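You operate a simulated robot arm through the tools that you are given. There is no shell and no other tool.

You are at the controls of a simulated robot arm. One attempt, no reset.

TASK
Tap-test both pads from the ribbed rest and bin each by its ring.
Fine: each in the rubber cradle; at or over RING on the clipboard green, under it red; hammer back on its rest. Set down upright: hammer.

Only the result counts: the job must be done as asked and must still hold three seconds after the hand-in. Knocking over, shifting, dropping, spilling or breaking anything else fails it.

THE ROBOT
A 6-joint arm with a two-finger gripper, fixed in place. Base frame: the origin is at the foot of the arm, x ahead of it, y to its left, z up; the work surface is at about z = 0.8. Units: m, rad, N and s.
Its first joint turns from -2.897 to 2.897 rad. Payload 2.45 kg.
The TCP is the grasp point between the finger pads, 0.02 m short of the fingertips. In the tool frame z runs along the fingers and y along their closing line. Largest opening 0.14 m; the body of the gripper starts 0.168 m behind the TCP.
Orientation is told as [roll, pitch, yaw] about the base's x, y, z axes, in that order, counted from this pose: with the fingers straight down and closing along the base's y, the tool's x points along the base's -x, its y along +y and its z along -z.

THE INTERFACE
- The arm moves only by the tool drive_tool. Its argument "deltas" is text: rows parted by semicolons, each of 7 numbers parted by spaces: the shift along the tool's x, y, z in units of 50 mm (1.0 is 50 mm), then the turn, a rotation vector about the tool's x, y, z in units of 6 degrees (1.0 is 6 degrees), then the opening in per cent of the stroke, from 0 (shut) to 100 (fully open). In form: tx ty tz wx wy wz grip; .... A call has 1 to 20 rows; each row shifts and turns the commanded pose from where the row before left it, along the tool's axes as they then stand. A call with a number of a shift or a turn outside -1 to 1 is refused whole. Each row takes 0.2 s and may step no farther than 0.05 m and 0.15 rad from the row before; otherwise, or with a gripper value out of range, the whole call is refused. A pose out of reach is approached as far as the arm can. The call stops where the force on the tool passes 40 N (or 10 N more than at its start, if that is more) or the arm is blocked; 0.2 s more then pass. The fingers move at their own pace (about 0.045 m/s each) and stop on an object; they squeeze with about 29 N. The grip force told is the motor's: it shows also when the fingers shut on nothing. Time passes only in rows, and 0.2 s behind the last, so rows that do not move let the fingers close. It gives the time, the measured TCP pose, the force on the tool (base axes), the opening and the grip force at its end, in the units of the frame above (readings bear some noise), with the torque about the TCP (base axes, N m) and any sound that the robot's microphone picked up.
- Cameras (640 x 400 px; columns grow to the right, rows downward): "scene" is fixed at [0.2318, -0.5015, 1.3891]; the picture's right is [0.78, -0.63, 0.00], its down [-0.23, -0.29, -0.93] and it looks along [0.58, 0.72, -0.37] (base axes); focal length 348 px, centre (320, 200). "wrist" rides on the gripper at [0.078, 0.011, -0.209] in the tool frame; the picture's right is [-0.14, 0.99, 0.00], its down [-0.92, -0.13, -0.37] and it looks along [-0.37, -0.05, 0.93] (tool axes); focal length 280 px, centre (320, 200). There is no depth. A picture from a camera that has moved, and an enlarged one, comes with that camera's place and axes in the base frame and with its lens. The place of the scene camera against the robot may be out by one fixed shift of up to 0.018 m in any direction.
- get_image(camera): a new picture of that camera. The clock stands still meanwhile.
- enlarge(camera, box): a new picture of the part [left, top, right, bottom] of that camera's present view, enlarged. The clock stands still meanwhile.
- finish_job(): hands the job in; it is judged then, once.

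Places have to be worked out from the pictures, the camera data and where the tool is seen. Open the gripper and draw the arm clear of the work before you hand the job in, unless the task says otherwise.

The tools are called after "Call:" as a command line: name --argument value ..., lists and objects as JSON in quotes. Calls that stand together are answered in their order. drive_tool: Moves the arm, as the interface text tells. Its arguments: {"type":"object","properties":{"deltas":{"type":"string"}},"required":["deltas"]} The other tools are called the same way: get_image (camera) takes a picture; enlarge (camera, box) takes an enlarged picture of a part of a camera's view; finish_job () hands the job in.

At the start:

```text
time_s: 0.0
position: [0.64, 0.3336, 1.0653]
tool_rot: [-0.001, 0.0, -0.001]
wrist_force: [-0.4, 0.5, 0.4]
wrist_torque: [-0.02, 0.04, 0.03]
width: 0.1401
grasp_force: 0.1
```

scene: 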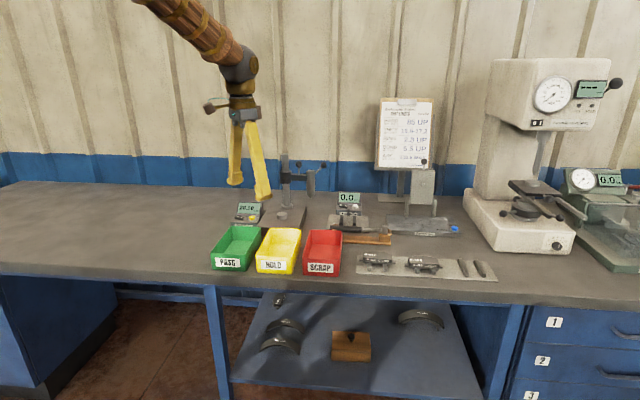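
wrist: 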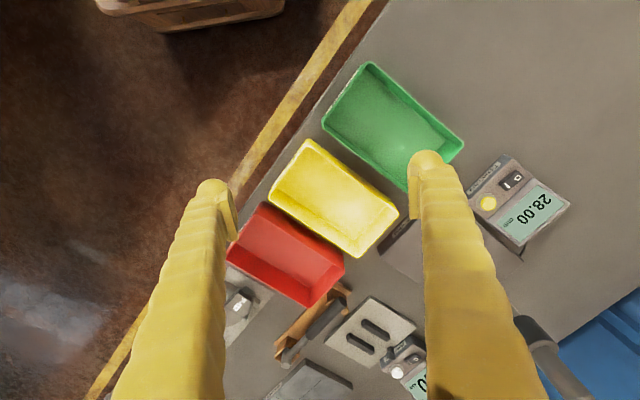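

I start by looking closely at the work area: the clipboard, the rests and the cradle.

Call:
enlarge --camera "scene" --box '[370, 90, 440, 180]'

Call:
enlarge --camera "scene" --box '[200, 180, 360, 280]'

Call:
enlarge --camera "scene" --box '[320, 190, 500, 300]'

Call:
enlarge --camera "wrist" --box '[200, 250, 440, 400]'

```text
4.44 times, centred on (405, 135) of scene
camera zoom: at [0.2318, -0.5015, 1.3891], right [0.78, -0.63, 0.0], down [-0.23, -0.29, -0.93], along [0.58, 0.72, -0.37], focal length 1548 px, centre (-58, 489)
```

zoom: 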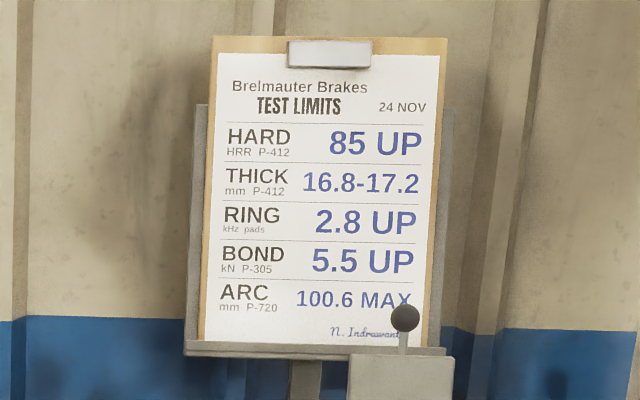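

```text
4.00 times, centred on (280, 230) of scene
camera zoom: at [0.2318, -0.5015, 1.3891], right [0.78, -0.63, 0.0], down [-0.23, -0.29, -0.93], along [0.58, 0.72, -0.37], focal length 1394 px, centre (480, 80)
```

zoom: 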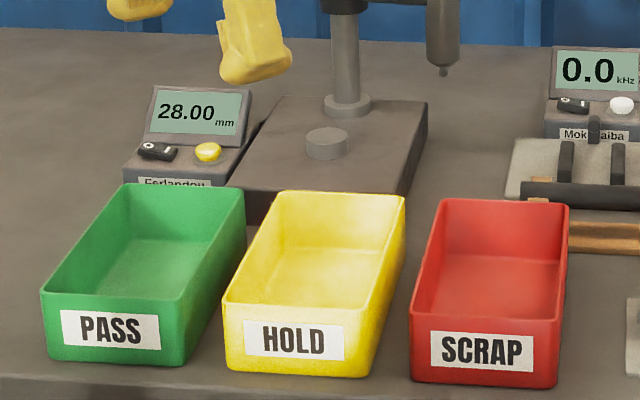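

```text
3.56 times, centred on (410, 245) of scene
camera zoom: at [0.2318, -0.5015, 1.3891], right [0.78, -0.63, 0.0], down [-0.23, -0.29, -0.93], along [0.58, 0.72, -0.37], focal length 1239 px, centre (0, 40)
```

zoom: 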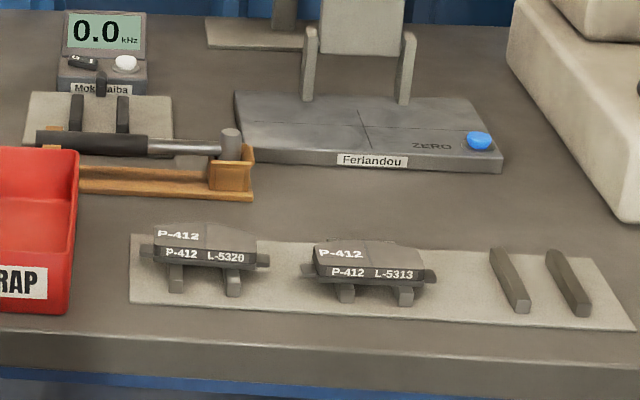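

```text
2.67 times, centred on (320, 325) of wrist
camera zoom: at [0.563, 0.3435, 1.2732], right [0.14, 0.99, 0.0], down [0.92, -0.13, 0.37], along [0.37, -0.05, -0.93], focal length 748 px, centre (320, -133)
```

zoom: 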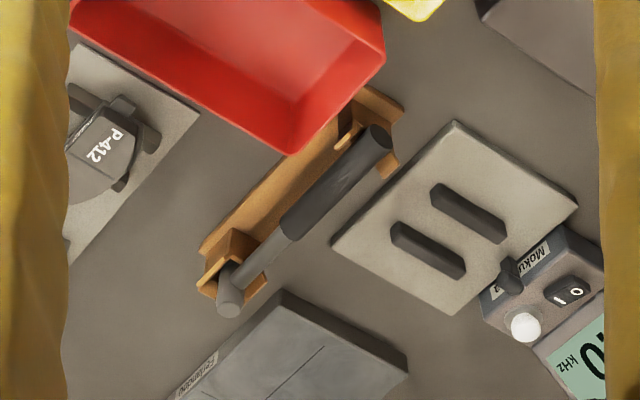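

The clipboard says RING 2.8 UP (kHz), and the tester with the two rubber bars and its meter stands behind the hammer rest. I turn the tool by about 43° to line up with the bench and move over the rests for a better wrist view.

Call:
drive_tool --deltas "0 0 0 0 0 -0.9 60; 0 0 0 0 0 -0.9 60; 0 0 0 0 0 -0.9 60; 0 0 0 0 0 -0.9 60; 0 0 0 0 0 -0.9 60; 0 0 0 0 0 -0.9 60; 0 0 0 0 0 -0.9 60; 0 0 0 0 0 -0.9 60; -0.17 -0.89 -0.267 0 0 0 60; -0.17 -0.89 -0.267 0 0 0 60; -0.17 -0.89 -0.267 0 0 0 60; 0 0 0 0 0 0 60"

Call:
get_image --camera "wrist"

Call:
get_image --camera "scene"

```text
time_s: 2.6
position: [0.7507, 0.253, 1.1046]
tool_rot: [-0.001, 0.0, 0.755]
wrist_force: [0.0, -0.1, -0.6]
wrist_torque: [0.02, 0.02, 0.01]
width: 0.0838
grasp_force: 0.1
```

```text
taken
camera wrist: at [0.6863, 0.2063, 1.3133], right [-0.58, 0.82, 0.0], down [0.76, 0.54, 0.37], along [0.3, 0.21, -0.93], focal length 280 px, centre (320, 200)
```

wrist: 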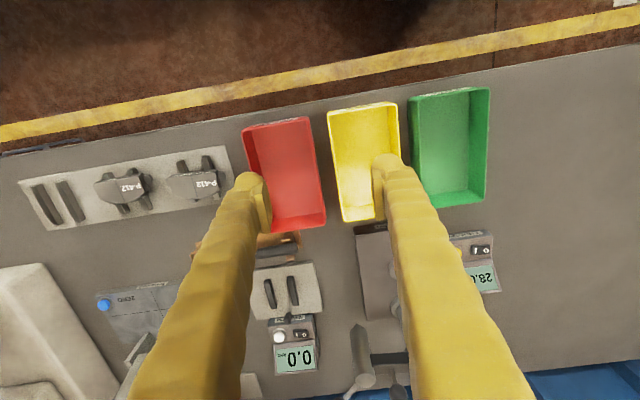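

```text
taken
```

scene: 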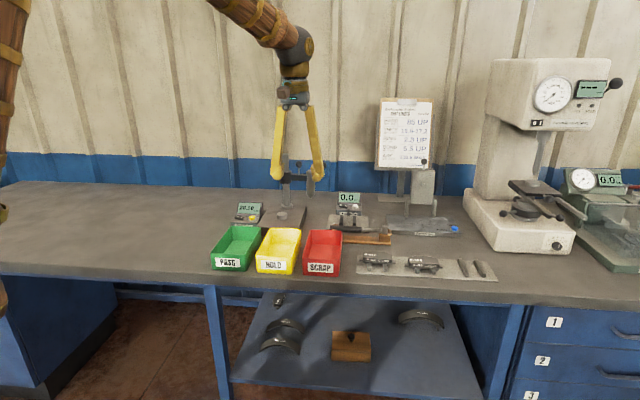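

The view is good. I enlarge the parts of the wrist view that hold the pads, the cradle and the hammer.

Call:
enlarge --camera "wrist" --box '[10, 120, 250, 270]'

Call:
enlarge --camera "wrist" --box '[180, 200, 420, 350]'

```text
2.67 times, centred on (130, 195) of wrist
camera zoom: at [0.6863, 0.2063, 1.3133], right [-0.58, 0.82, 0.0], down [0.76, 0.54, 0.37], along [0.3, 0.21, -0.93], focal length 748 px, centre (827, 213)
```

zoom: 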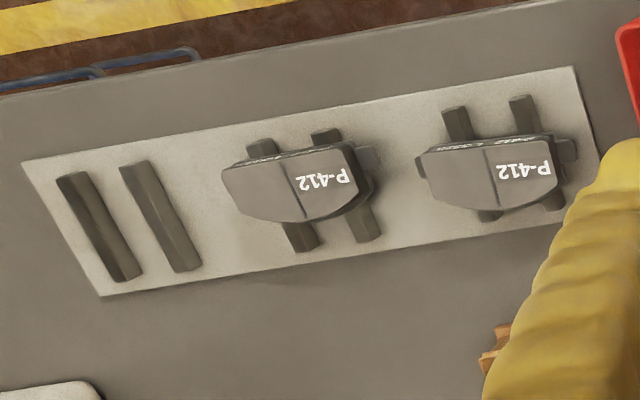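

```text
2.67 times, centred on (300, 275) of wrist
camera zoom: at [0.6863, 0.2063, 1.3133], right [-0.58, 0.82, 0.0], down [0.76, 0.54, 0.37], along [0.3, 0.21, -0.93], focal length 748 px, centre (373, 0)
```

zoom: 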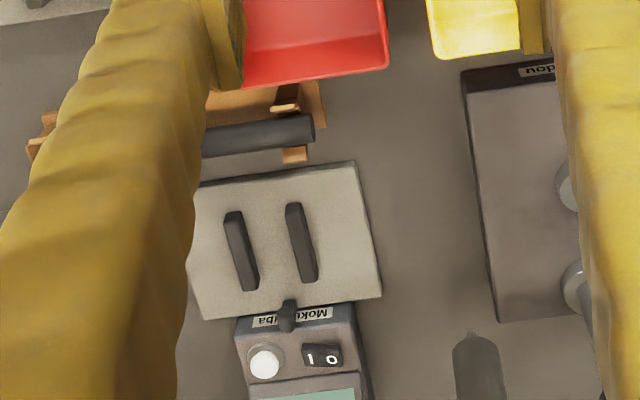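

The pads sit ear-to-ear about 0.108 m along the bench, with the cradle and hammer farther out. I move over the pads with the fingers wide open to measure them from closer.

Call:
drive_tool --deltas "0.0886 -0.866 0.286 0 0 0 100; 0.0886 -0.866 0.286 0 0 0 100; 0.0886 -0.866 0.286 0 0 0 100; 0.0886 -0.866 0.286 0 0 0 100; 0.0886 -0.866 0.286 0 0 0 100; 0.0886 -0.866 0.286 0 0 0 100; 0.0886 -0.866 0.286 0 0 0 100; 0 0 0 0 0 0 100"

Call:
get_image --camera "wrist"

```text
time_s: 4.4
position: [0.9363, 0.011, 1.0044]
tool_rot: [0.0, 0.0, 0.753]
wrist_force: [0.2, -0.9, 0.1]
wrist_torque: [-0.01, 0.02, -0.02]
width: 0.1401
grasp_force: 0.0
```

```text
taken
camera wrist: at [0.8722, -0.0352, 1.2124], right [-0.58, 0.82, 0.0], down [0.76, 0.54, 0.37], along [0.3, 0.21, -0.93], focal length 280 px, centre (320, 200)
```

wrist: 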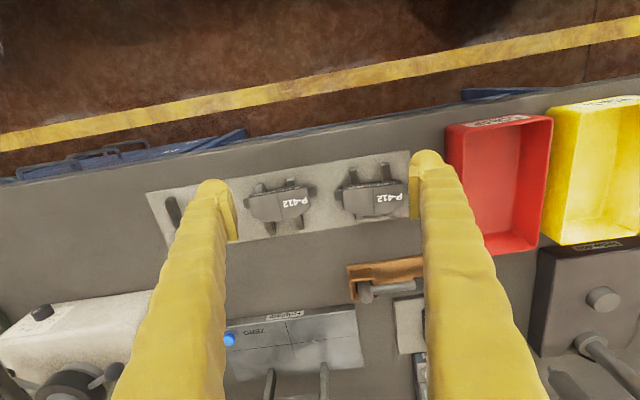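

Call:
enlarge --camera "wrist" --box '[230, 145, 422, 265]'

Call:
enlarge --camera "wrist" --box '[320, 240, 448, 320]'

Call:
enlarge --camera "scene" --box '[350, 245, 430, 295]'

Call:
enlarge --camera "scene" --box '[320, 185, 416, 245]'

```text
3.33 times, centred on (326, 205) of wrist
camera zoom: at [0.8722, -0.0352, 1.2124], right [-0.58, 0.82, 0.0], down [0.76, 0.54, 0.37], along [0.3, 0.21, -0.93], focal length 935 px, centre (300, 183)
```

zoom: 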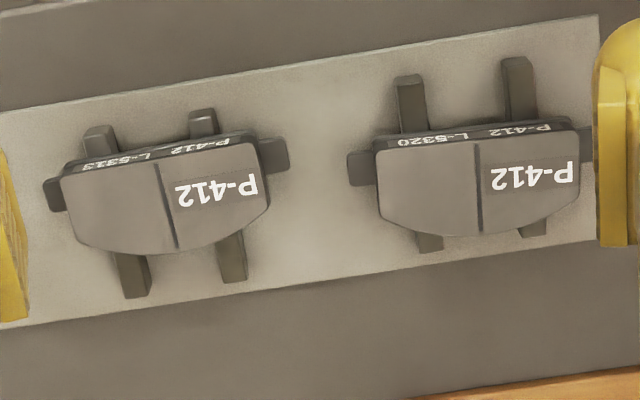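

```text
5.00 times, centred on (384, 280) of wrist
camera zoom: at [0.8722, -0.0352, 1.2124], right [-0.58, 0.82, 0.0], down [0.76, 0.54, 0.37], along [0.3, 0.21, -0.93], focal length 1402 px, centre (0, -200)
```

zoom: 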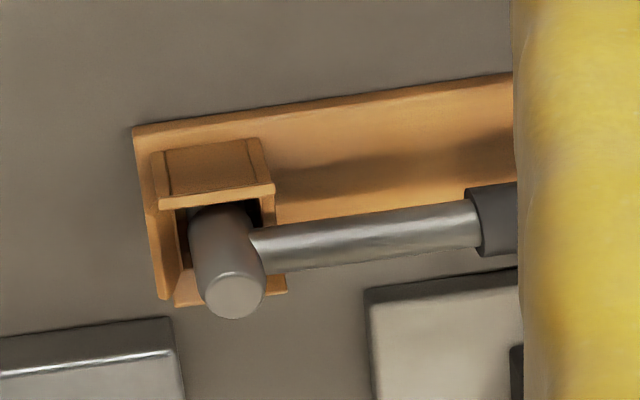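

```text
8.00 times, centred on (390, 270) of scene
camera zoom: at [0.2318, -0.5015, 1.3891], right [0.78, -0.63, 0.0], down [-0.23, -0.29, -0.93], along [0.58, 0.72, -0.37], focal length 2787 px, centre (-240, -360)
```

zoom: 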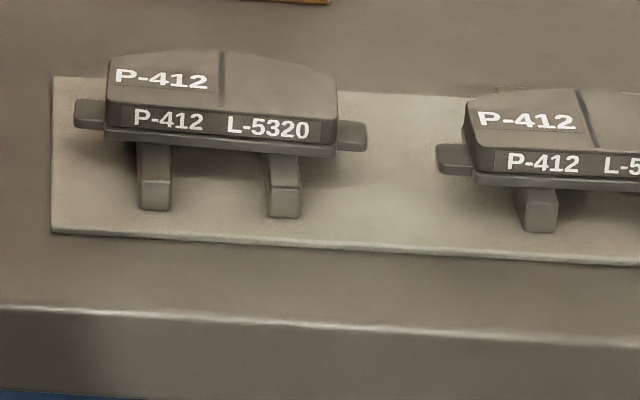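

```text
6.67 times, centred on (368, 215) of scene
camera zoom: at [0.2318, -0.5015, 1.3891], right [0.78, -0.63, 0.0], down [-0.23, -0.29, -0.93], along [0.58, 0.72, -0.37], focal length 2323 px, centre (0, 100)
```

zoom: 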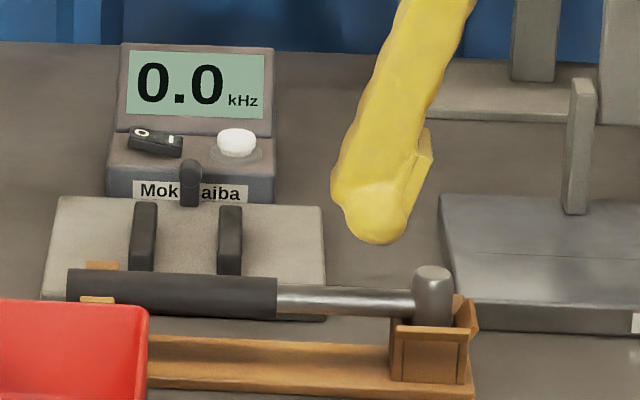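

Pads, hammer and cradle are located roughly. The cradle lies about 1.13 m out, so the tool has to lean outward; I lean it 30° and hover high above the cradle to test the reach.

Call:
drive_tool --deltas "0 0 0 0 -1 0 100; 0 0 0 0 -1 0 100; 0 0 0 0 -1 0 100; 0 0 0 0 -1 0 100; 0 0 0 0 -1 0 100; -0.623 0.394 0.422 0 0 0 100; -0.623 0.394 0.422 0 0 0 100; -0.623 0.394 0.422 0 0 0 100; -0.623 0.394 0.422 0 0 0 100; -0.623 0.394 0.422 0 0 0 100; -0.623 0.394 0.422 0 0 0 100; -0.623 0.394 0.422 0 0 0 100; -0.623 0.394 0.422 0 0 0 100; -0.623 0.394 0.422 0 0 0 100; 0 0 0 0 0 0 100"

Call:
get_image --camera "wrist"

Call:
get_image --camera "scene"

```text
time_s: 7.6
position: [1.0598, 0.3705, 0.9811]
tool_rot: [0.0, -0.524, 0.753]
wrist_force: [0.3, 0.0, 0.4]
wrist_torque: [-0.02, -0.01, 0.0]
width: 0.14
grasp_force: 0.1
```

```text
taken
camera wrist: at [0.9269, 0.2616, 1.1214], right [-0.59, 0.8, 0.07], down [0.53, 0.33, 0.78], along [0.6, 0.5, -0.62], focal length 280 px, centre (320, 200)
```

wrist: 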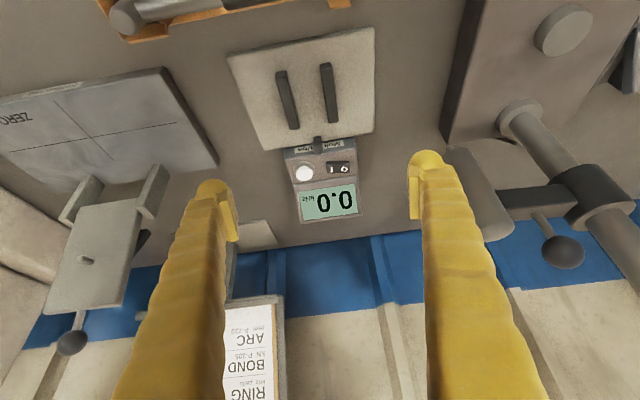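

```text
taken
```

scene: 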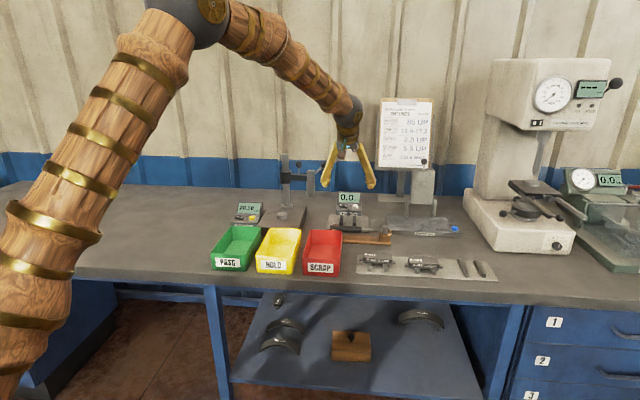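

The reach is fine with the 30° lean. I zoom in on the cradle and the meter from here to fix their place.

Call:
enlarge --camera "wrist" --box '[220, 20, 412, 140]'

Call:
enlarge --camera "wrist" --box '[260, 120, 388, 230]'

Call:
enlarge --camera "scene" --box '[300, 180, 396, 240]'

```text
3.33 times, centred on (316, 80) of wrist
camera zoom: at [0.9269, 0.2616, 1.1214], right [-0.59, 0.8, 0.07], down [0.53, 0.33, 0.78], along [0.6, 0.5, -0.62], focal length 935 px, centre (333, 600)
```

zoom: 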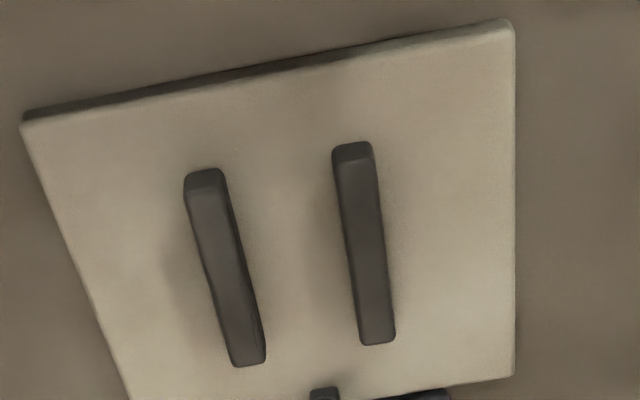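

```text
3.64 times, centred on (324, 175) of wrist
camera zoom: at [0.9269, 0.2616, 1.1214], right [-0.59, 0.8, 0.07], down [0.53, 0.33, 0.78], along [0.6, 0.5, -0.62], focal length 1020 px, centre (306, 291)
```

zoom: 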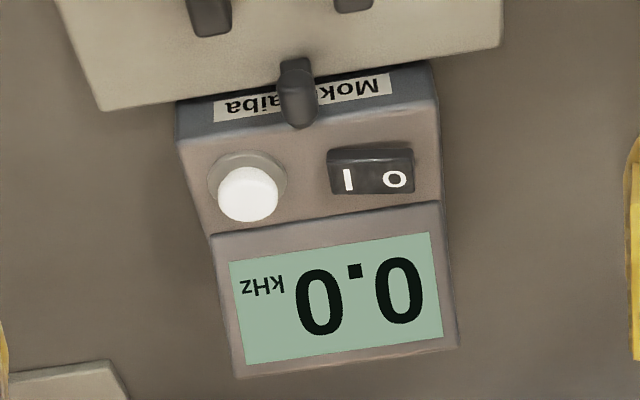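

```text
6.67 times, centred on (348, 210) of scene
camera zoom: at [0.2318, -0.5015, 1.3891], right [0.78, -0.63, 0.0], down [-0.23, -0.29, -0.93], along [0.58, 0.72, -0.37], focal length 2323 px, centre (133, 133)
```

zoom: 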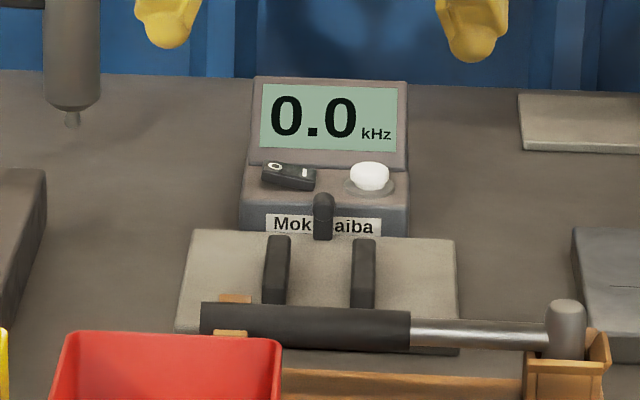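

The cradle's ribs centre at about [1.070, 0.377], and everything on the bench seems aligned to about 45°. I go straight down 0.12 m at this lean to see whether the arm still holds the pose at working height.

Call:
drive_tool --deltas "0.4 0 0.693 0 0 0 100; 0.4 0 0.693 0 0 0 100; 0.4 0 0.693 0 0 0 100; 0 0 0 0 0 0 100"

Call:
get_image --camera "wrist"

Call:
get_image --camera "scene"

```text
time_s: 8.6
position: [1.0588, 0.3712, 0.8599]
tool_rot: [-0.001, -0.524, 0.753]
wrist_force: [0.0, -0.1, 0.9]
wrist_torque: [-0.02, 0.01, 0.01]
width: 0.1401
grasp_force: 0.0
```

```text
taken
camera wrist: at [0.9268, 0.2609, 1.0011], right [-0.59, 0.8, 0.07], down [0.53, 0.33, 0.78], along [0.6, 0.5, -0.62], focal length 280 px, centre (320, 200)
```

wrist: 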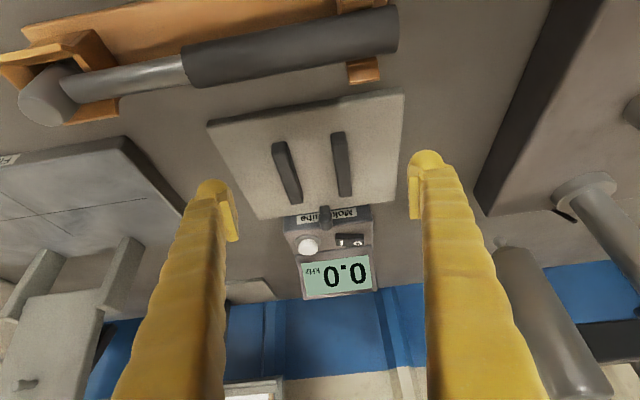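

```text
taken
```

scene: 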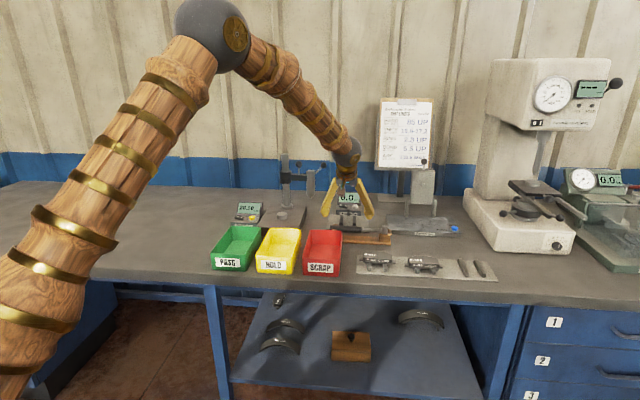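

Reach holds easily with a bent elbow. I lift again and try a smaller lean of 12° at the same place, since that would make grasping simpler.

Call:
drive_tool --deltas "-0.4 0 -0.693 0 0 0 100; -0.4 0 -0.693 0 0 0 100; 0 0 0 0 1 0 100; 0 0 0 0 1 0 100; 0 0 0 0 1 0 100; 0 0 0 0 0 0 100"

```text
time_s: 10.0
position: [1.0607, 0.3716, 0.9405]
tool_rot: [0.0, -0.208, 0.755]
wrist_force: [0.5, 0.1, 0.8]
wrist_torque: [0.0, 0.04, 0.01]
width: 0.1399
grasp_force: 0.1
```

Call:
drive_tool --deltas "0 0 0 0 1 0 100; 0 0 0 0 1 0 100; 0 0 0.5 0 0 0 100; 0 0 0.5 0 0 0 100; 0 0 0 0 0 0 100"

Call:
get_image --camera "scene"

Call:
get_image --camera "wrist"

```text
time_s: 11.2
position: [1.0595, 0.3714, 0.89]
tool_rot: [-0.002, -0.001, 0.755]
wrist_force: [0.0, -0.8, -0.5]
wrist_torque: [0.01, 0.01, 0.0]
width: 0.14
grasp_force: 0.0
```

```text
taken
```

scene: 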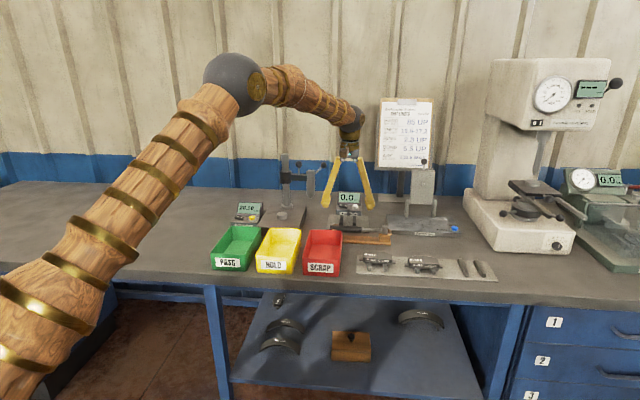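

```text
taken
camera wrist: at [0.9962, 0.3249, 1.0988], right [-0.58, 0.82, 0.0], down [0.76, 0.54, 0.37], along [0.3, 0.21, -0.93], focal length 280 px, centre (320, 200)
```

wrist: 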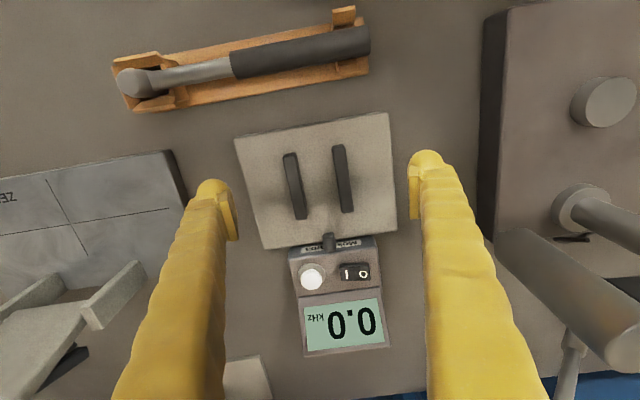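

The arm reaches the cradle with the tool straight down, so no lean is needed. I zoom in from here on the hammer, its rest and the cradle.

Call:
enlarge --camera "wrist" --box '[100, 0, 260, 120]'

Call:
enlarge --camera "wrist" --box '[225, 0, 385, 120]'

Call:
enlarge --camera "wrist" --box '[225, 100, 415, 260]'

```text
3.33 times, centred on (180, 60) of wrist
camera zoom: at [0.9962, 0.3249, 1.0988], right [-0.58, 0.82, 0.0], down [0.76, 0.54, 0.37], along [0.3, 0.21, -0.93], focal length 935 px, centre (787, 667)
```

zoom: 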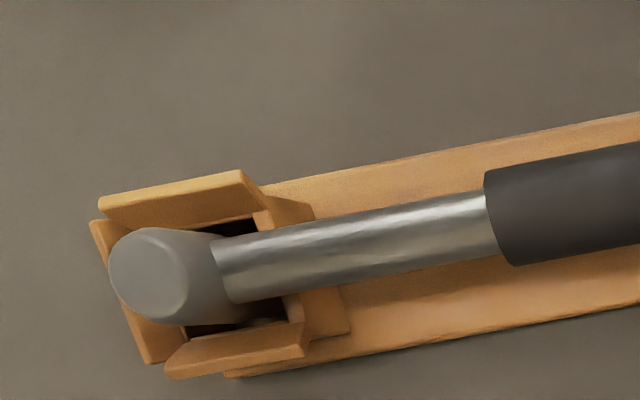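

```text
3.33 times, centred on (305, 60) of wrist
camera zoom: at [0.9962, 0.3249, 1.0988], right [-0.58, 0.82, 0.0], down [0.76, 0.54, 0.37], along [0.3, 0.21, -0.93], focal length 935 px, centre (370, 667)
```

zoom: 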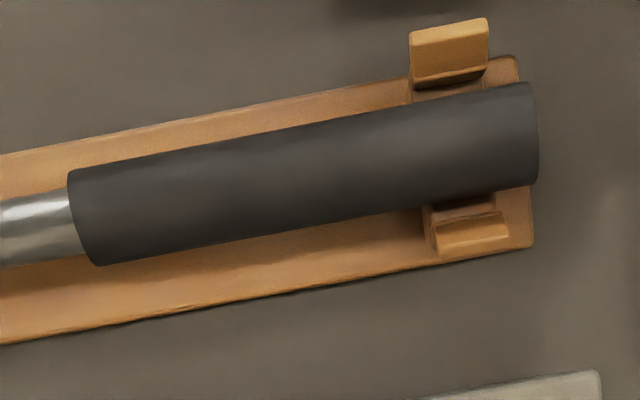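

```text
2.50 times, centred on (320, 180) of wrist
camera zoom: at [0.9962, 0.3249, 1.0988], right [-0.58, 0.82, 0.0], down [0.76, 0.54, 0.37], along [0.3, 0.21, -0.93], focal length 701 px, centre (320, 250)
```

zoom: 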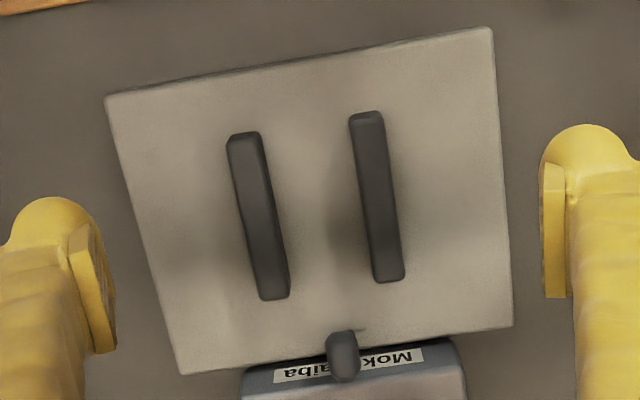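

Straight-down views agree: cradle rib tops near z≈0.828, hammer handle axis at z≈0.845. Now I go above pad L-5320 to look at it from close up.

Call:
drive_tool --deltas "0 0 -1 0 0 0 100; 0.88 -0.376 0 0 0 0 100; 0.88 -0.376 0 0 0 0 100; 0.88 -0.376 0 0 0 0 100; 0.88 -0.376 0 0 0 0 100; 0.88 -0.376 0 0 0 0 100; 0.88 -0.376 0 0 0 0 100; 0 0 0 0 0 0.25 100; 0 0 0 0 0 0 100"

Call:
get_image --camera "wrist"

Call:
enlarge --camera "wrist" --box '[210, 90, 430, 230]'

```text
time_s: 13.2
position: [0.9458, 0.1088, 0.9406]
tool_rot: [0.001, 0.0, 0.727]
wrist_force: [0.0, 0.3, -0.1]
wrist_torque: [0.0, -0.02, 0.01]
width: 0.1401
grasp_force: 0.0
```

```text
taken
camera wrist: at [0.8798, 0.0639, 1.1485], right [-0.56, 0.83, 0.0], down [0.77, 0.52, 0.37], along [0.31, 0.2, -0.93], focal length 280 px, centre (320, 200)
```

wrist: 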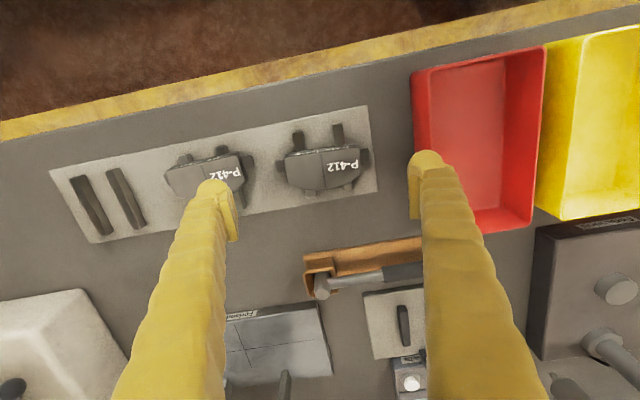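

```text
2.86 times, centred on (320, 160) of wrist
camera zoom: at [0.8798, 0.0639, 1.1485], right [-0.56, 0.83, 0.0], down [0.77, 0.52, 0.37], along [0.31, 0.2, -0.93], focal length 801 px, centre (320, 314)
```

zoom: 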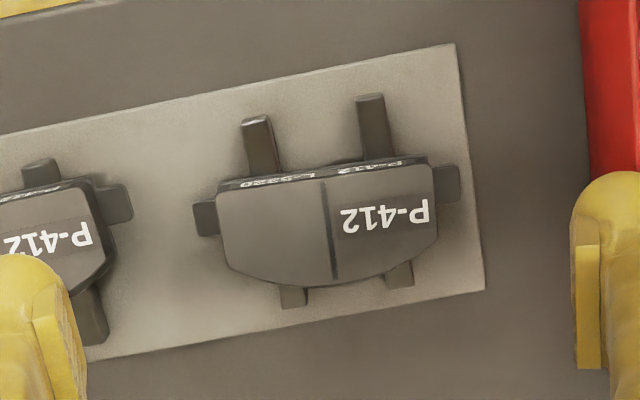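

Pad L-5320 lies 2 mm off the tool axis, aligned within 0.2°, ears 0.111 m apart. I narrow the opening to 0.122 m, correct the offset, and descend part way to check the finger clearance.

Call:
drive_tool --deltas "-0.04 0.042 0.5 0 0 0 87; 0 0 0.5 0 0 0 87; 0 0 0.5 0 0 0 87; 0 0 0 0 0 0 87; 0 0 0 0 0 0 87"

Call:
get_image --camera "wrist"

Call:
enlarge --camera "wrist" --box '[190, 80, 450, 240]'

Call:
enlarge --camera "scene" --box '[330, 225, 450, 300]'

```text
time_s: 14.4
position: [0.9441, 0.1117, 0.8654]
tool_rot: [-0.001, 0.001, 0.728]
wrist_force: [-0.5, -0.7, 0.0]
wrist_torque: [-0.01, 0.01, 0.02]
width: 0.1218
grasp_force: 0.0
```

```text
taken
camera wrist: at [0.8801, 0.0667, 1.0736], right [-0.56, 0.83, 0.0], down [0.77, 0.52, 0.37], along [0.31, 0.2, -0.93], focal length 280 px, centre (320, 200)
```

wrist: 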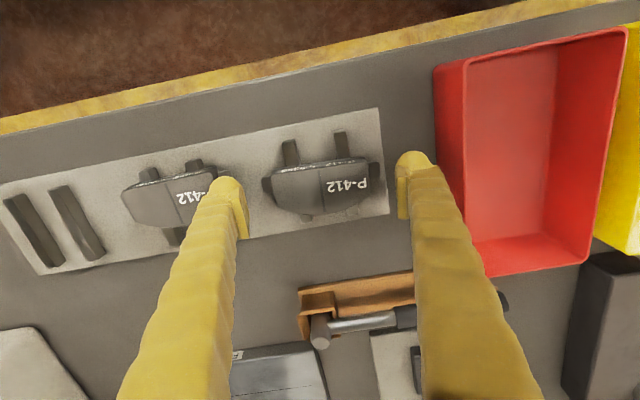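

```text
2.46 times, centred on (320, 160) of wrist
camera zoom: at [0.8801, 0.0667, 1.0736], right [-0.56, 0.83, 0.0], down [0.77, 0.52, 0.37], along [0.31, 0.2, -0.93], focal length 690 px, centre (320, 298)
```

zoom: 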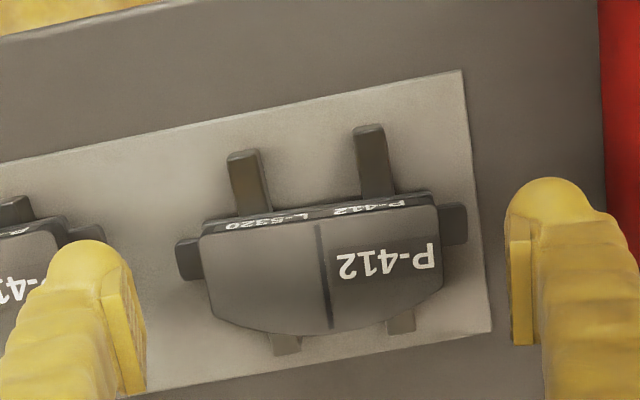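

```text
5.33 times, centred on (390, 262) of scene
camera zoom: at [0.2318, -0.5015, 1.3891], right [0.78, -0.63, 0.0], down [-0.23, -0.29, -0.93], along [0.58, 0.72, -0.37], focal length 1858 px, centre (-53, -133)
```

zoom: 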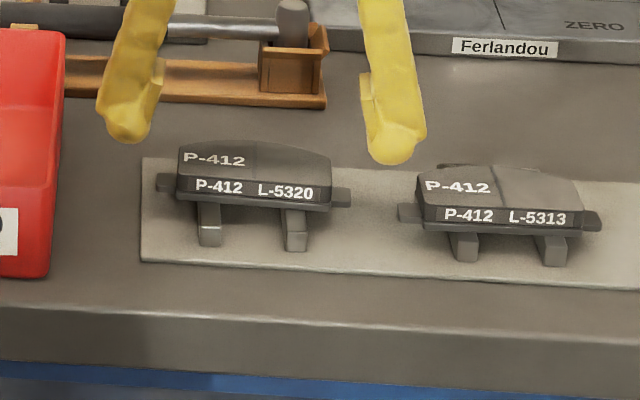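

The pad is centred within 1 mm between the fingers with about 5 mm to the neighbouring pad's ear. I go down the last 36 mm with the opening held.

Call:
drive_tool --deltas "0 0 0.25 0 0 0 87; 0 0 0.25 0 0 0 87; 0 0 0.23 0 0 0 87; 0 0 0 0 0 0 87"

Call:
enlarge --camera "scene" --box '[330, 225, 450, 300]'

Call:
enlarge --camera "wrist" --box '[190, 80, 450, 240]'

```text
time_s: 15.4
position: [0.9443, 0.1115, 0.8291]
tool_rot: [0.0, 0.001, 0.729]
wrist_force: [-0.1, 0.8, 2.3]
wrist_torque: [-0.18, -0.08, 0.06]
width: 0.122
grasp_force: 0.0
```

```text
5.33 times, centred on (390, 262) of scene
camera zoom: at [0.2318, -0.5015, 1.3891], right [0.78, -0.63, 0.0], down [-0.23, -0.29, -0.93], along [0.58, 0.72, -0.37], focal length 1858 px, centre (-53, -133)
```

zoom: 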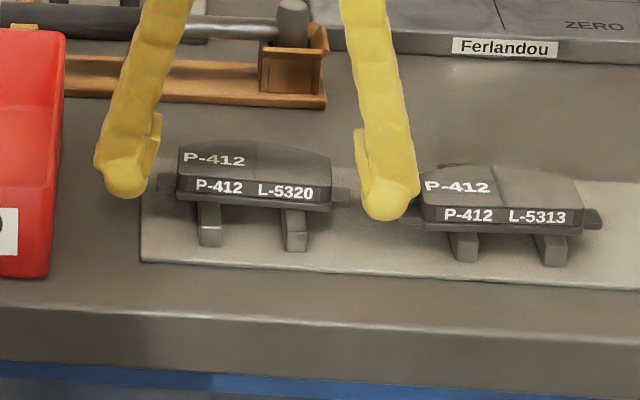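

```text
2.46 times, centred on (320, 160) of wrist
camera zoom: at [0.8799, 0.0669, 1.0373], right [-0.56, 0.83, 0.0], down [0.77, 0.52, 0.37], along [0.31, 0.2, -0.93], focal length 690 px, centre (320, 298)
```

zoom: 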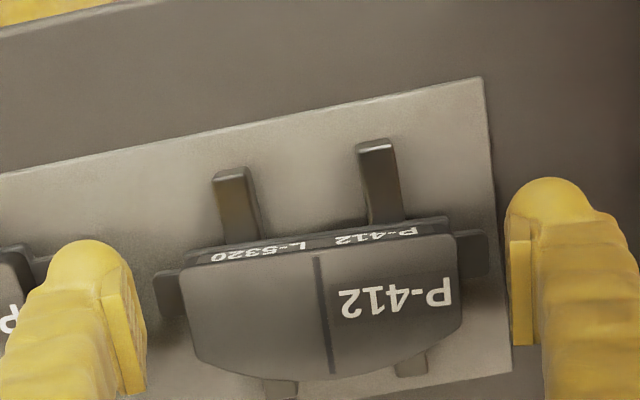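

There is a small contact: 2.3 N upward with a torque pointing to the finger between the pads, probably brushing pad L-5313's ear. I lift 12 mm, narrow the opening and shift 2.5 mm away from that pad, then look.

Call:
drive_tool --deltas "0 0 -0.24 0 0 0 87; 0 0.05 0 0 0 0 84; 0 0 0 0 0 0 84"

Call:
get_image --camera "wrist"

Call:
enlarge --camera "wrist" --box '[90, 110, 290, 250]'

Call:
enlarge --camera "scene" --box '[370, 230, 450, 290]'

```text
time_s: 16.2
position: [0.9437, 0.1136, 0.84]
tool_rot: [0.0, 0.0, 0.728]
wrist_force: [0.6, -0.6, 0.2]
wrist_torque: [0.04, 0.01, 0.01]
width: 0.1175
grasp_force: 0.0
```

```text
taken
camera wrist: at [0.8785, 0.0686, 1.0492], right [-0.56, 0.83, 0.0], down [0.77, 0.52, 0.37], along [0.31, 0.2, -0.93], focal length 280 px, centre (320, 200)
```

wrist: 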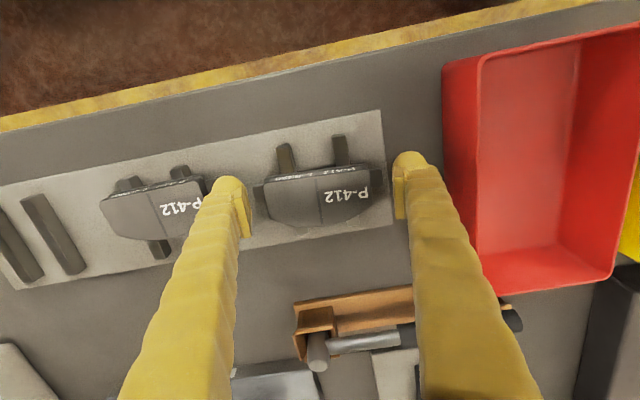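

```text
2.86 times, centred on (190, 180) of wrist
camera zoom: at [0.8785, 0.0686, 1.0492], right [-0.56, 0.83, 0.0], down [0.77, 0.52, 0.37], along [0.31, 0.2, -0.93], focal length 801 px, centre (691, 257)
```

zoom: 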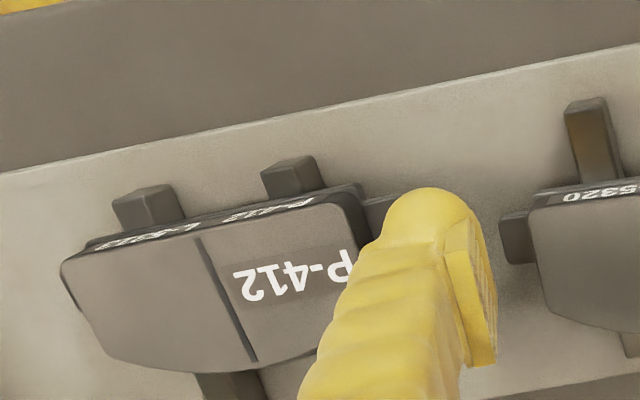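

```text
6.67 times, centred on (410, 260) of scene
camera zoom: at [0.2318, -0.5015, 1.3891], right [0.78, -0.63, 0.0], down [-0.23, -0.29, -0.93], along [0.58, 0.72, -0.37], focal length 2323 px, centre (-280, -200)
```

zoom: 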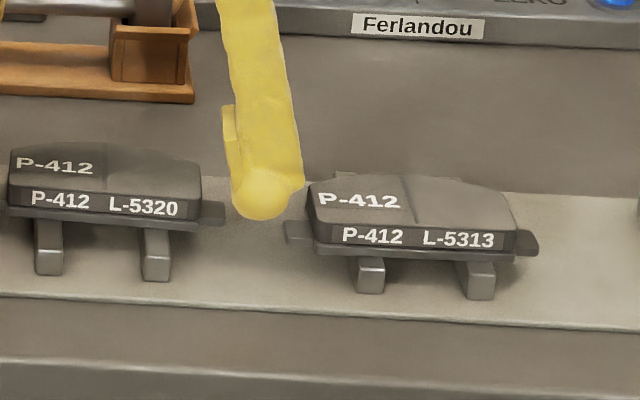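

The finger's real shape is thicker than its pad plate, so it needs the room just gained. I descend again to z≈0.829 and check the force.

Call:
drive_tool --deltas "0 0 0.12 0 0 0 84; 0 0 0.1 0 0 0 84; 0 0 0 0 0 0 84"

Call:
enlarge --camera "wrist" --box '[190, 100, 450, 260]'

```text
time_s: 17.0
position: [0.944, 0.1114, 0.8298]
tool_rot: [-0.001, 0.0, 0.727]
wrist_force: [-0.1, 0.4, -0.5]
wrist_torque: [0.01, -0.02, -0.02]
width: 0.1178
grasp_force: 0.0
```

```text
2.46 times, centred on (320, 180) of wrist
camera zoom: at [0.8784, 0.0686, 1.0381], right [-0.56, 0.83, 0.0], down [0.77, 0.52, 0.37], along [0.31, 0.2, -0.93], focal length 690 px, centre (320, 249)
```

zoom: 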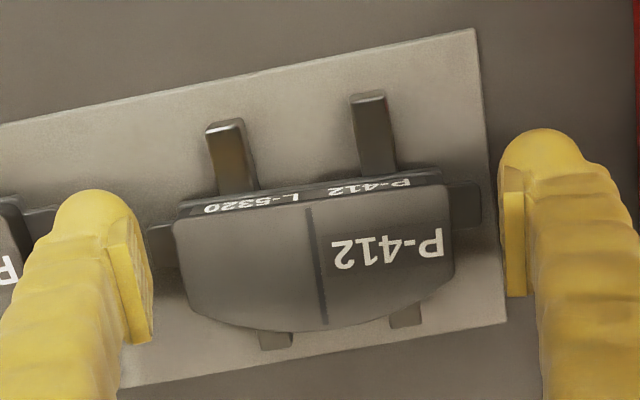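

No contact now. I recentre by 1.9 mm while narrowing, then close on the ears.

Call:
drive_tool --deltas "0 -0.038 0 0 0 0 82; 0 0 0 0 0 0 82; 0 0 0 0 0 0 60; 0 0 0 0 0 0 60; 0 0 0 0 0 0 60; 0 0 0 0 0 0 60"

Call:
enlarge --camera "wrist" --box '[190, 100, 450, 260]'

```text
time_s: 17.9
position: [0.9465, 0.1131, 0.8383]
tool_rot: [-0.005, -0.006, 0.729]
wrist_force: [-16.1, 5.4, 67.7]
wrist_torque: [1.42, 1.95, 0.27]
width: 0.0942
grasp_force: 20.7
stopped in row 4: the force on the tool passed its limit at 47 N (the readings are from after the stop); the commanded pose is now the measured one
```

```text
2.46 times, centred on (320, 180) of wrist
camera zoom: at [0.8797, 0.0678, 1.0466], right [-0.56, 0.83, 0.0], down [0.77, 0.52, 0.38], along [0.31, 0.21, -0.93], focal length 690 px, centre (320, 249)
```

zoom: 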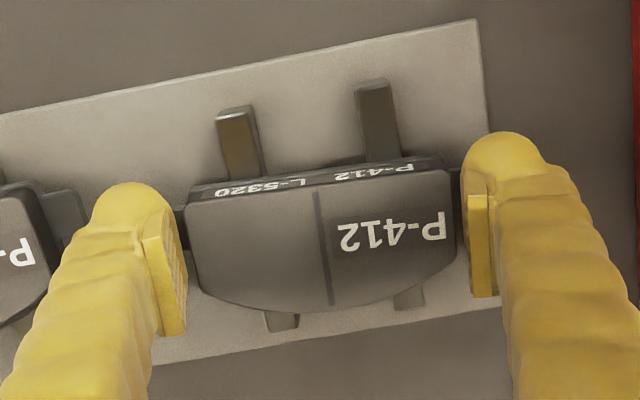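

The fingers rode up onto the ears (the ears are lower than I judged), with the tool now pressing down. I lift 3 mm to relieve this and let the fingers close on the friction block's end faces just above the ears.

Call:
drive_tool --deltas "0 0 -0.06 0 0 0 67; 0 0 0 0 0 0 67; 0 0 0 0 0 0 67"

Call:
enlarge --camera "wrist" --box '[190, 100, 450, 260]'

Call:
enlarge --camera "scene" --box '[340, 235, 436, 295]'

```text
time_s: 18.7
position: [0.9465, 0.1135, 0.8388]
tool_rot: [-0.003, -0.006, 0.727]
wrist_force: [12.3, 8.6, 78.9]
wrist_torque: [1.55, 1.58, -0.36]
width: 0.0944
grasp_force: 0.1
```

```text
2.46 times, centred on (320, 180) of wrist
camera zoom: at [0.8797, 0.0678, 1.0471], right [-0.56, 0.83, 0.0], down [0.77, 0.52, 0.38], along [0.31, 0.21, -0.93], focal length 690 px, centre (320, 249)
```

zoom: 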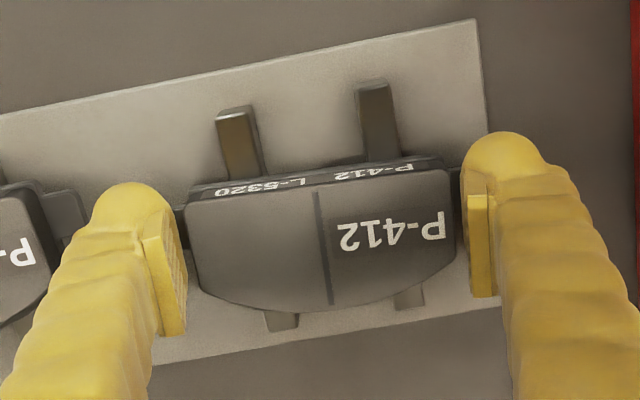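

```text
6.67 times, centred on (388, 265) of scene
camera zoom: at [0.2318, -0.5015, 1.3891], right [0.78, -0.63, 0.0], down [-0.23, -0.29, -0.93], along [0.58, 0.72, -0.37], focal length 2323 px, centre (-133, -233)
```

zoom: 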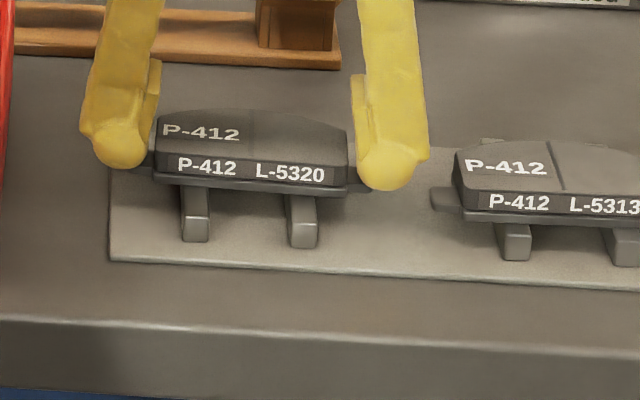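

The tool is still pressed on the ears. I lift another 6 mm so that the load comes off.

Call:
drive_tool --deltas "0 0 -0.06 0 0 0 67; 0 0 -0.06 0 0 0 67; 0 0 0 0 0 0 67"

Call:
enlarge --camera "wrist" --box '[190, 100, 450, 260]'

```text
time_s: 19.5
position: [0.9442, 0.1118, 0.8396]
tool_rot: [-0.002, 0.001, 0.728]
wrist_force: [2.2, -1.0, 5.4]
wrist_torque: [-0.05, -0.06, 0.07]
width: 0.0945
grasp_force: 0.8
```

```text
2.46 times, centred on (320, 180) of wrist
camera zoom: at [0.879, 0.067, 1.0481], right [-0.56, 0.83, 0.0], down [0.77, 0.52, 0.37], along [0.3, 0.2, -0.93], focal length 690 px, centre (320, 249)
```

zoom: 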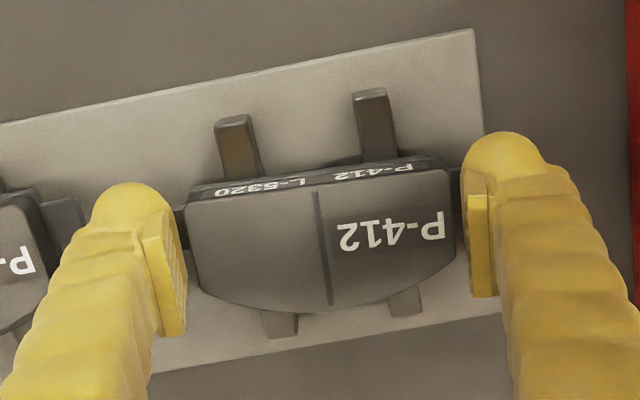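

Load is gone; the tips rest right on the ear tops (z≈0.8195). I look closely at the finger's real shape before choosing the grip height.

Call:
drive_tool --deltas "0 0 -0.5 0 0 0 67; 0 0 -0.5 0 0 0 67; 0 0 -0.5 0 0 0 67; 0 0 0 0 0 0 84"

Call:
enlarge --camera "scene" --box '[335, 190, 431, 250]'

Call:
enlarge --camera "wrist" --box '[190, 130, 290, 200]'

Call:
get_image --camera "wrist"

```text
time_s: 20.5
position: [0.944, 0.1123, 0.9164]
tool_rot: [-0.003, -0.001, 0.729]
wrist_force: [-0.5, 0.5, 0.5]
wrist_torque: [0.0, -0.01, 0.01]
width: 0.1176
grasp_force: 0.1
```

```text
6.67 times, centred on (383, 220) of scene
camera zoom: at [0.2318, -0.5015, 1.3891], right [0.78, -0.63, 0.0], down [-0.23, -0.29, -0.93], along [0.58, 0.72, -0.37], focal length 2323 px, centre (-100, 67)
```

zoom: 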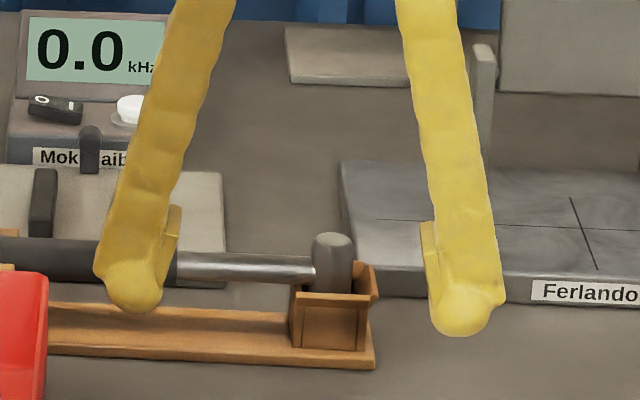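

```text
5.71 times, centred on (240, 165) of wrist
camera zoom: at [0.8795, 0.0672, 1.1251], right [-0.56, 0.83, 0.0], down [0.77, 0.52, 0.37], along [0.31, 0.21, -0.93], focal length 1602 px, centre (777, 400)
```

zoom: 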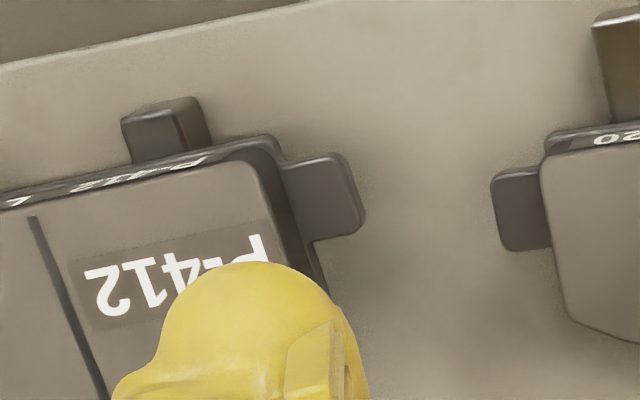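

```text
taken
camera wrist: at [0.8795, 0.0672, 1.1251], right [-0.56, 0.83, 0.0], down [0.77, 0.52, 0.37], along [0.31, 0.21, -0.93], focal length 280 px, centre (320, 200)
```

wrist: 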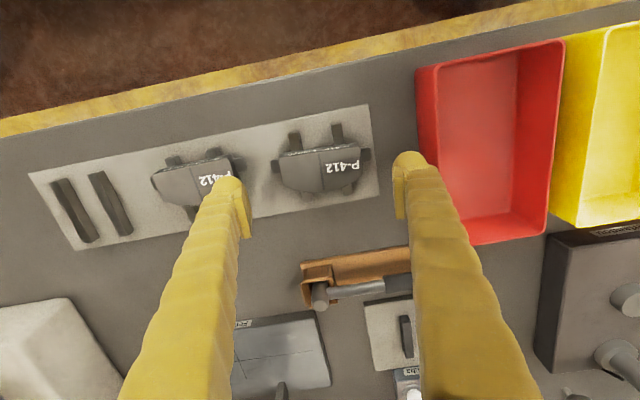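

The finger ends look rounded below the pad plates, so I need their exact shape. I enlarge both fingertips in the wrist view, where the tool geometry is exact.

Call:
enlarge --camera "wrist" --box '[380, 140, 460, 230]'

Call:
enlarge --camera "wrist" --box '[190, 160, 270, 250]'

```text
4.44 times, centred on (420, 185) of wrist
camera zoom: at [0.8795, 0.0672, 1.1251], right [-0.56, 0.83, 0.0], down [0.77, 0.52, 0.37], along [0.31, 0.21, -0.93], focal length 1246 px, centre (-124, 267)
```

zoom: 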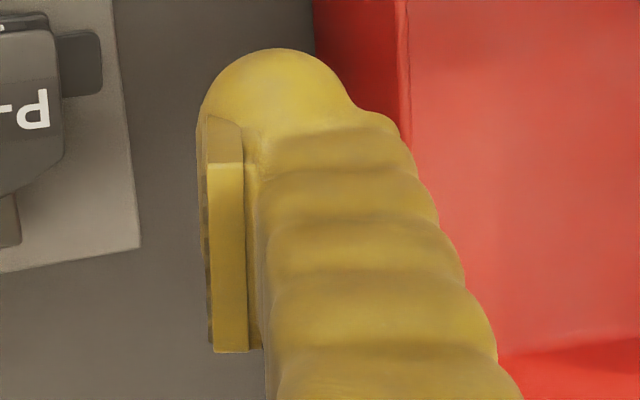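

```text
4.44 times, centred on (230, 205) of wrist
camera zoom: at [0.8795, 0.0672, 1.1251], right [-0.56, 0.83, 0.0], down [0.77, 0.52, 0.37], along [0.31, 0.21, -0.93], focal length 1246 px, centre (720, 178)
```

zoom: 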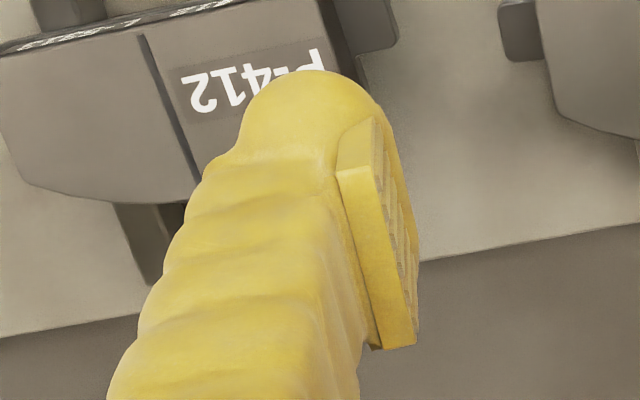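

Call:
enlarge --camera "wrist" --box '[225, 175, 273, 230]'

Call:
enlarge --camera "scene" --box '[386, 212, 416, 244]'

Call:
enlarge --camera "scene" --box '[342, 205, 372, 240]'

```text
7.27 times, centred on (249, 202) of wrist
camera zoom: at [0.8795, 0.0672, 1.1251], right [-0.56, 0.83, 0.0], down [0.77, 0.52, 0.37], along [0.31, 0.21, -0.93], focal length 2039 px, centre (836, 182)
```

zoom: 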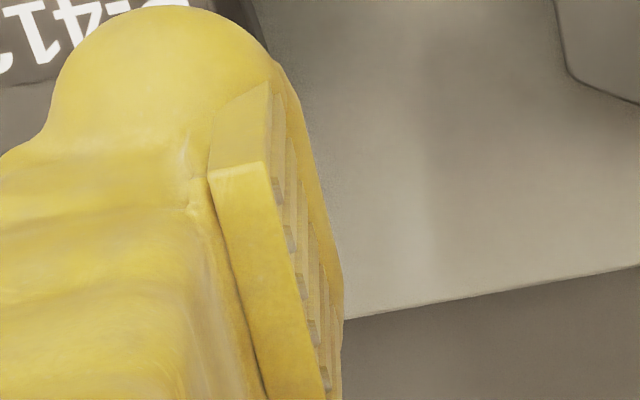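

```text
12.50 times, centred on (401, 228) of scene
camera zoom: at [0.2318, -0.5015, 1.3891], right [0.78, -0.63, 0.0], down [-0.23, -0.29, -0.93], along [0.58, 0.72, -0.37], focal length 4355 px, centre (-692, -150)
```

zoom: 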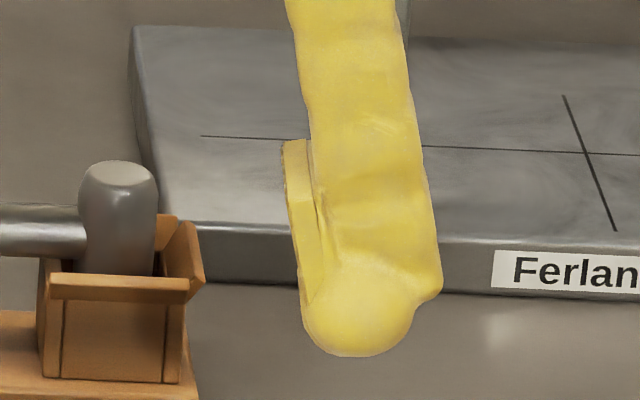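

```text
11.43 times, centred on (357, 222) of scene
camera zoom: at [0.2318, -0.5015, 1.3891], right [0.78, -0.63, 0.0], down [-0.23, -0.29, -0.93], along [0.58, 0.72, -0.37], focal length 3982 px, centre (-103, -57)
```

zoom: 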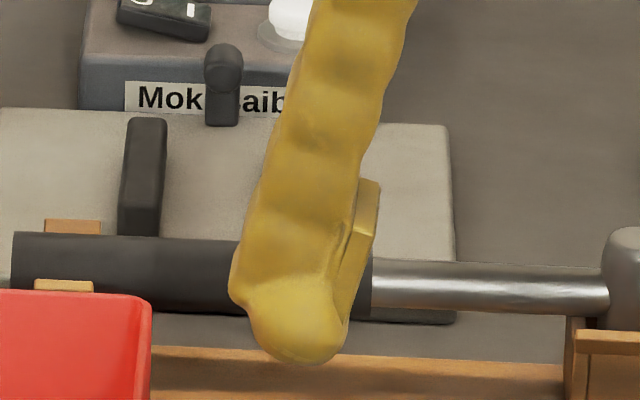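

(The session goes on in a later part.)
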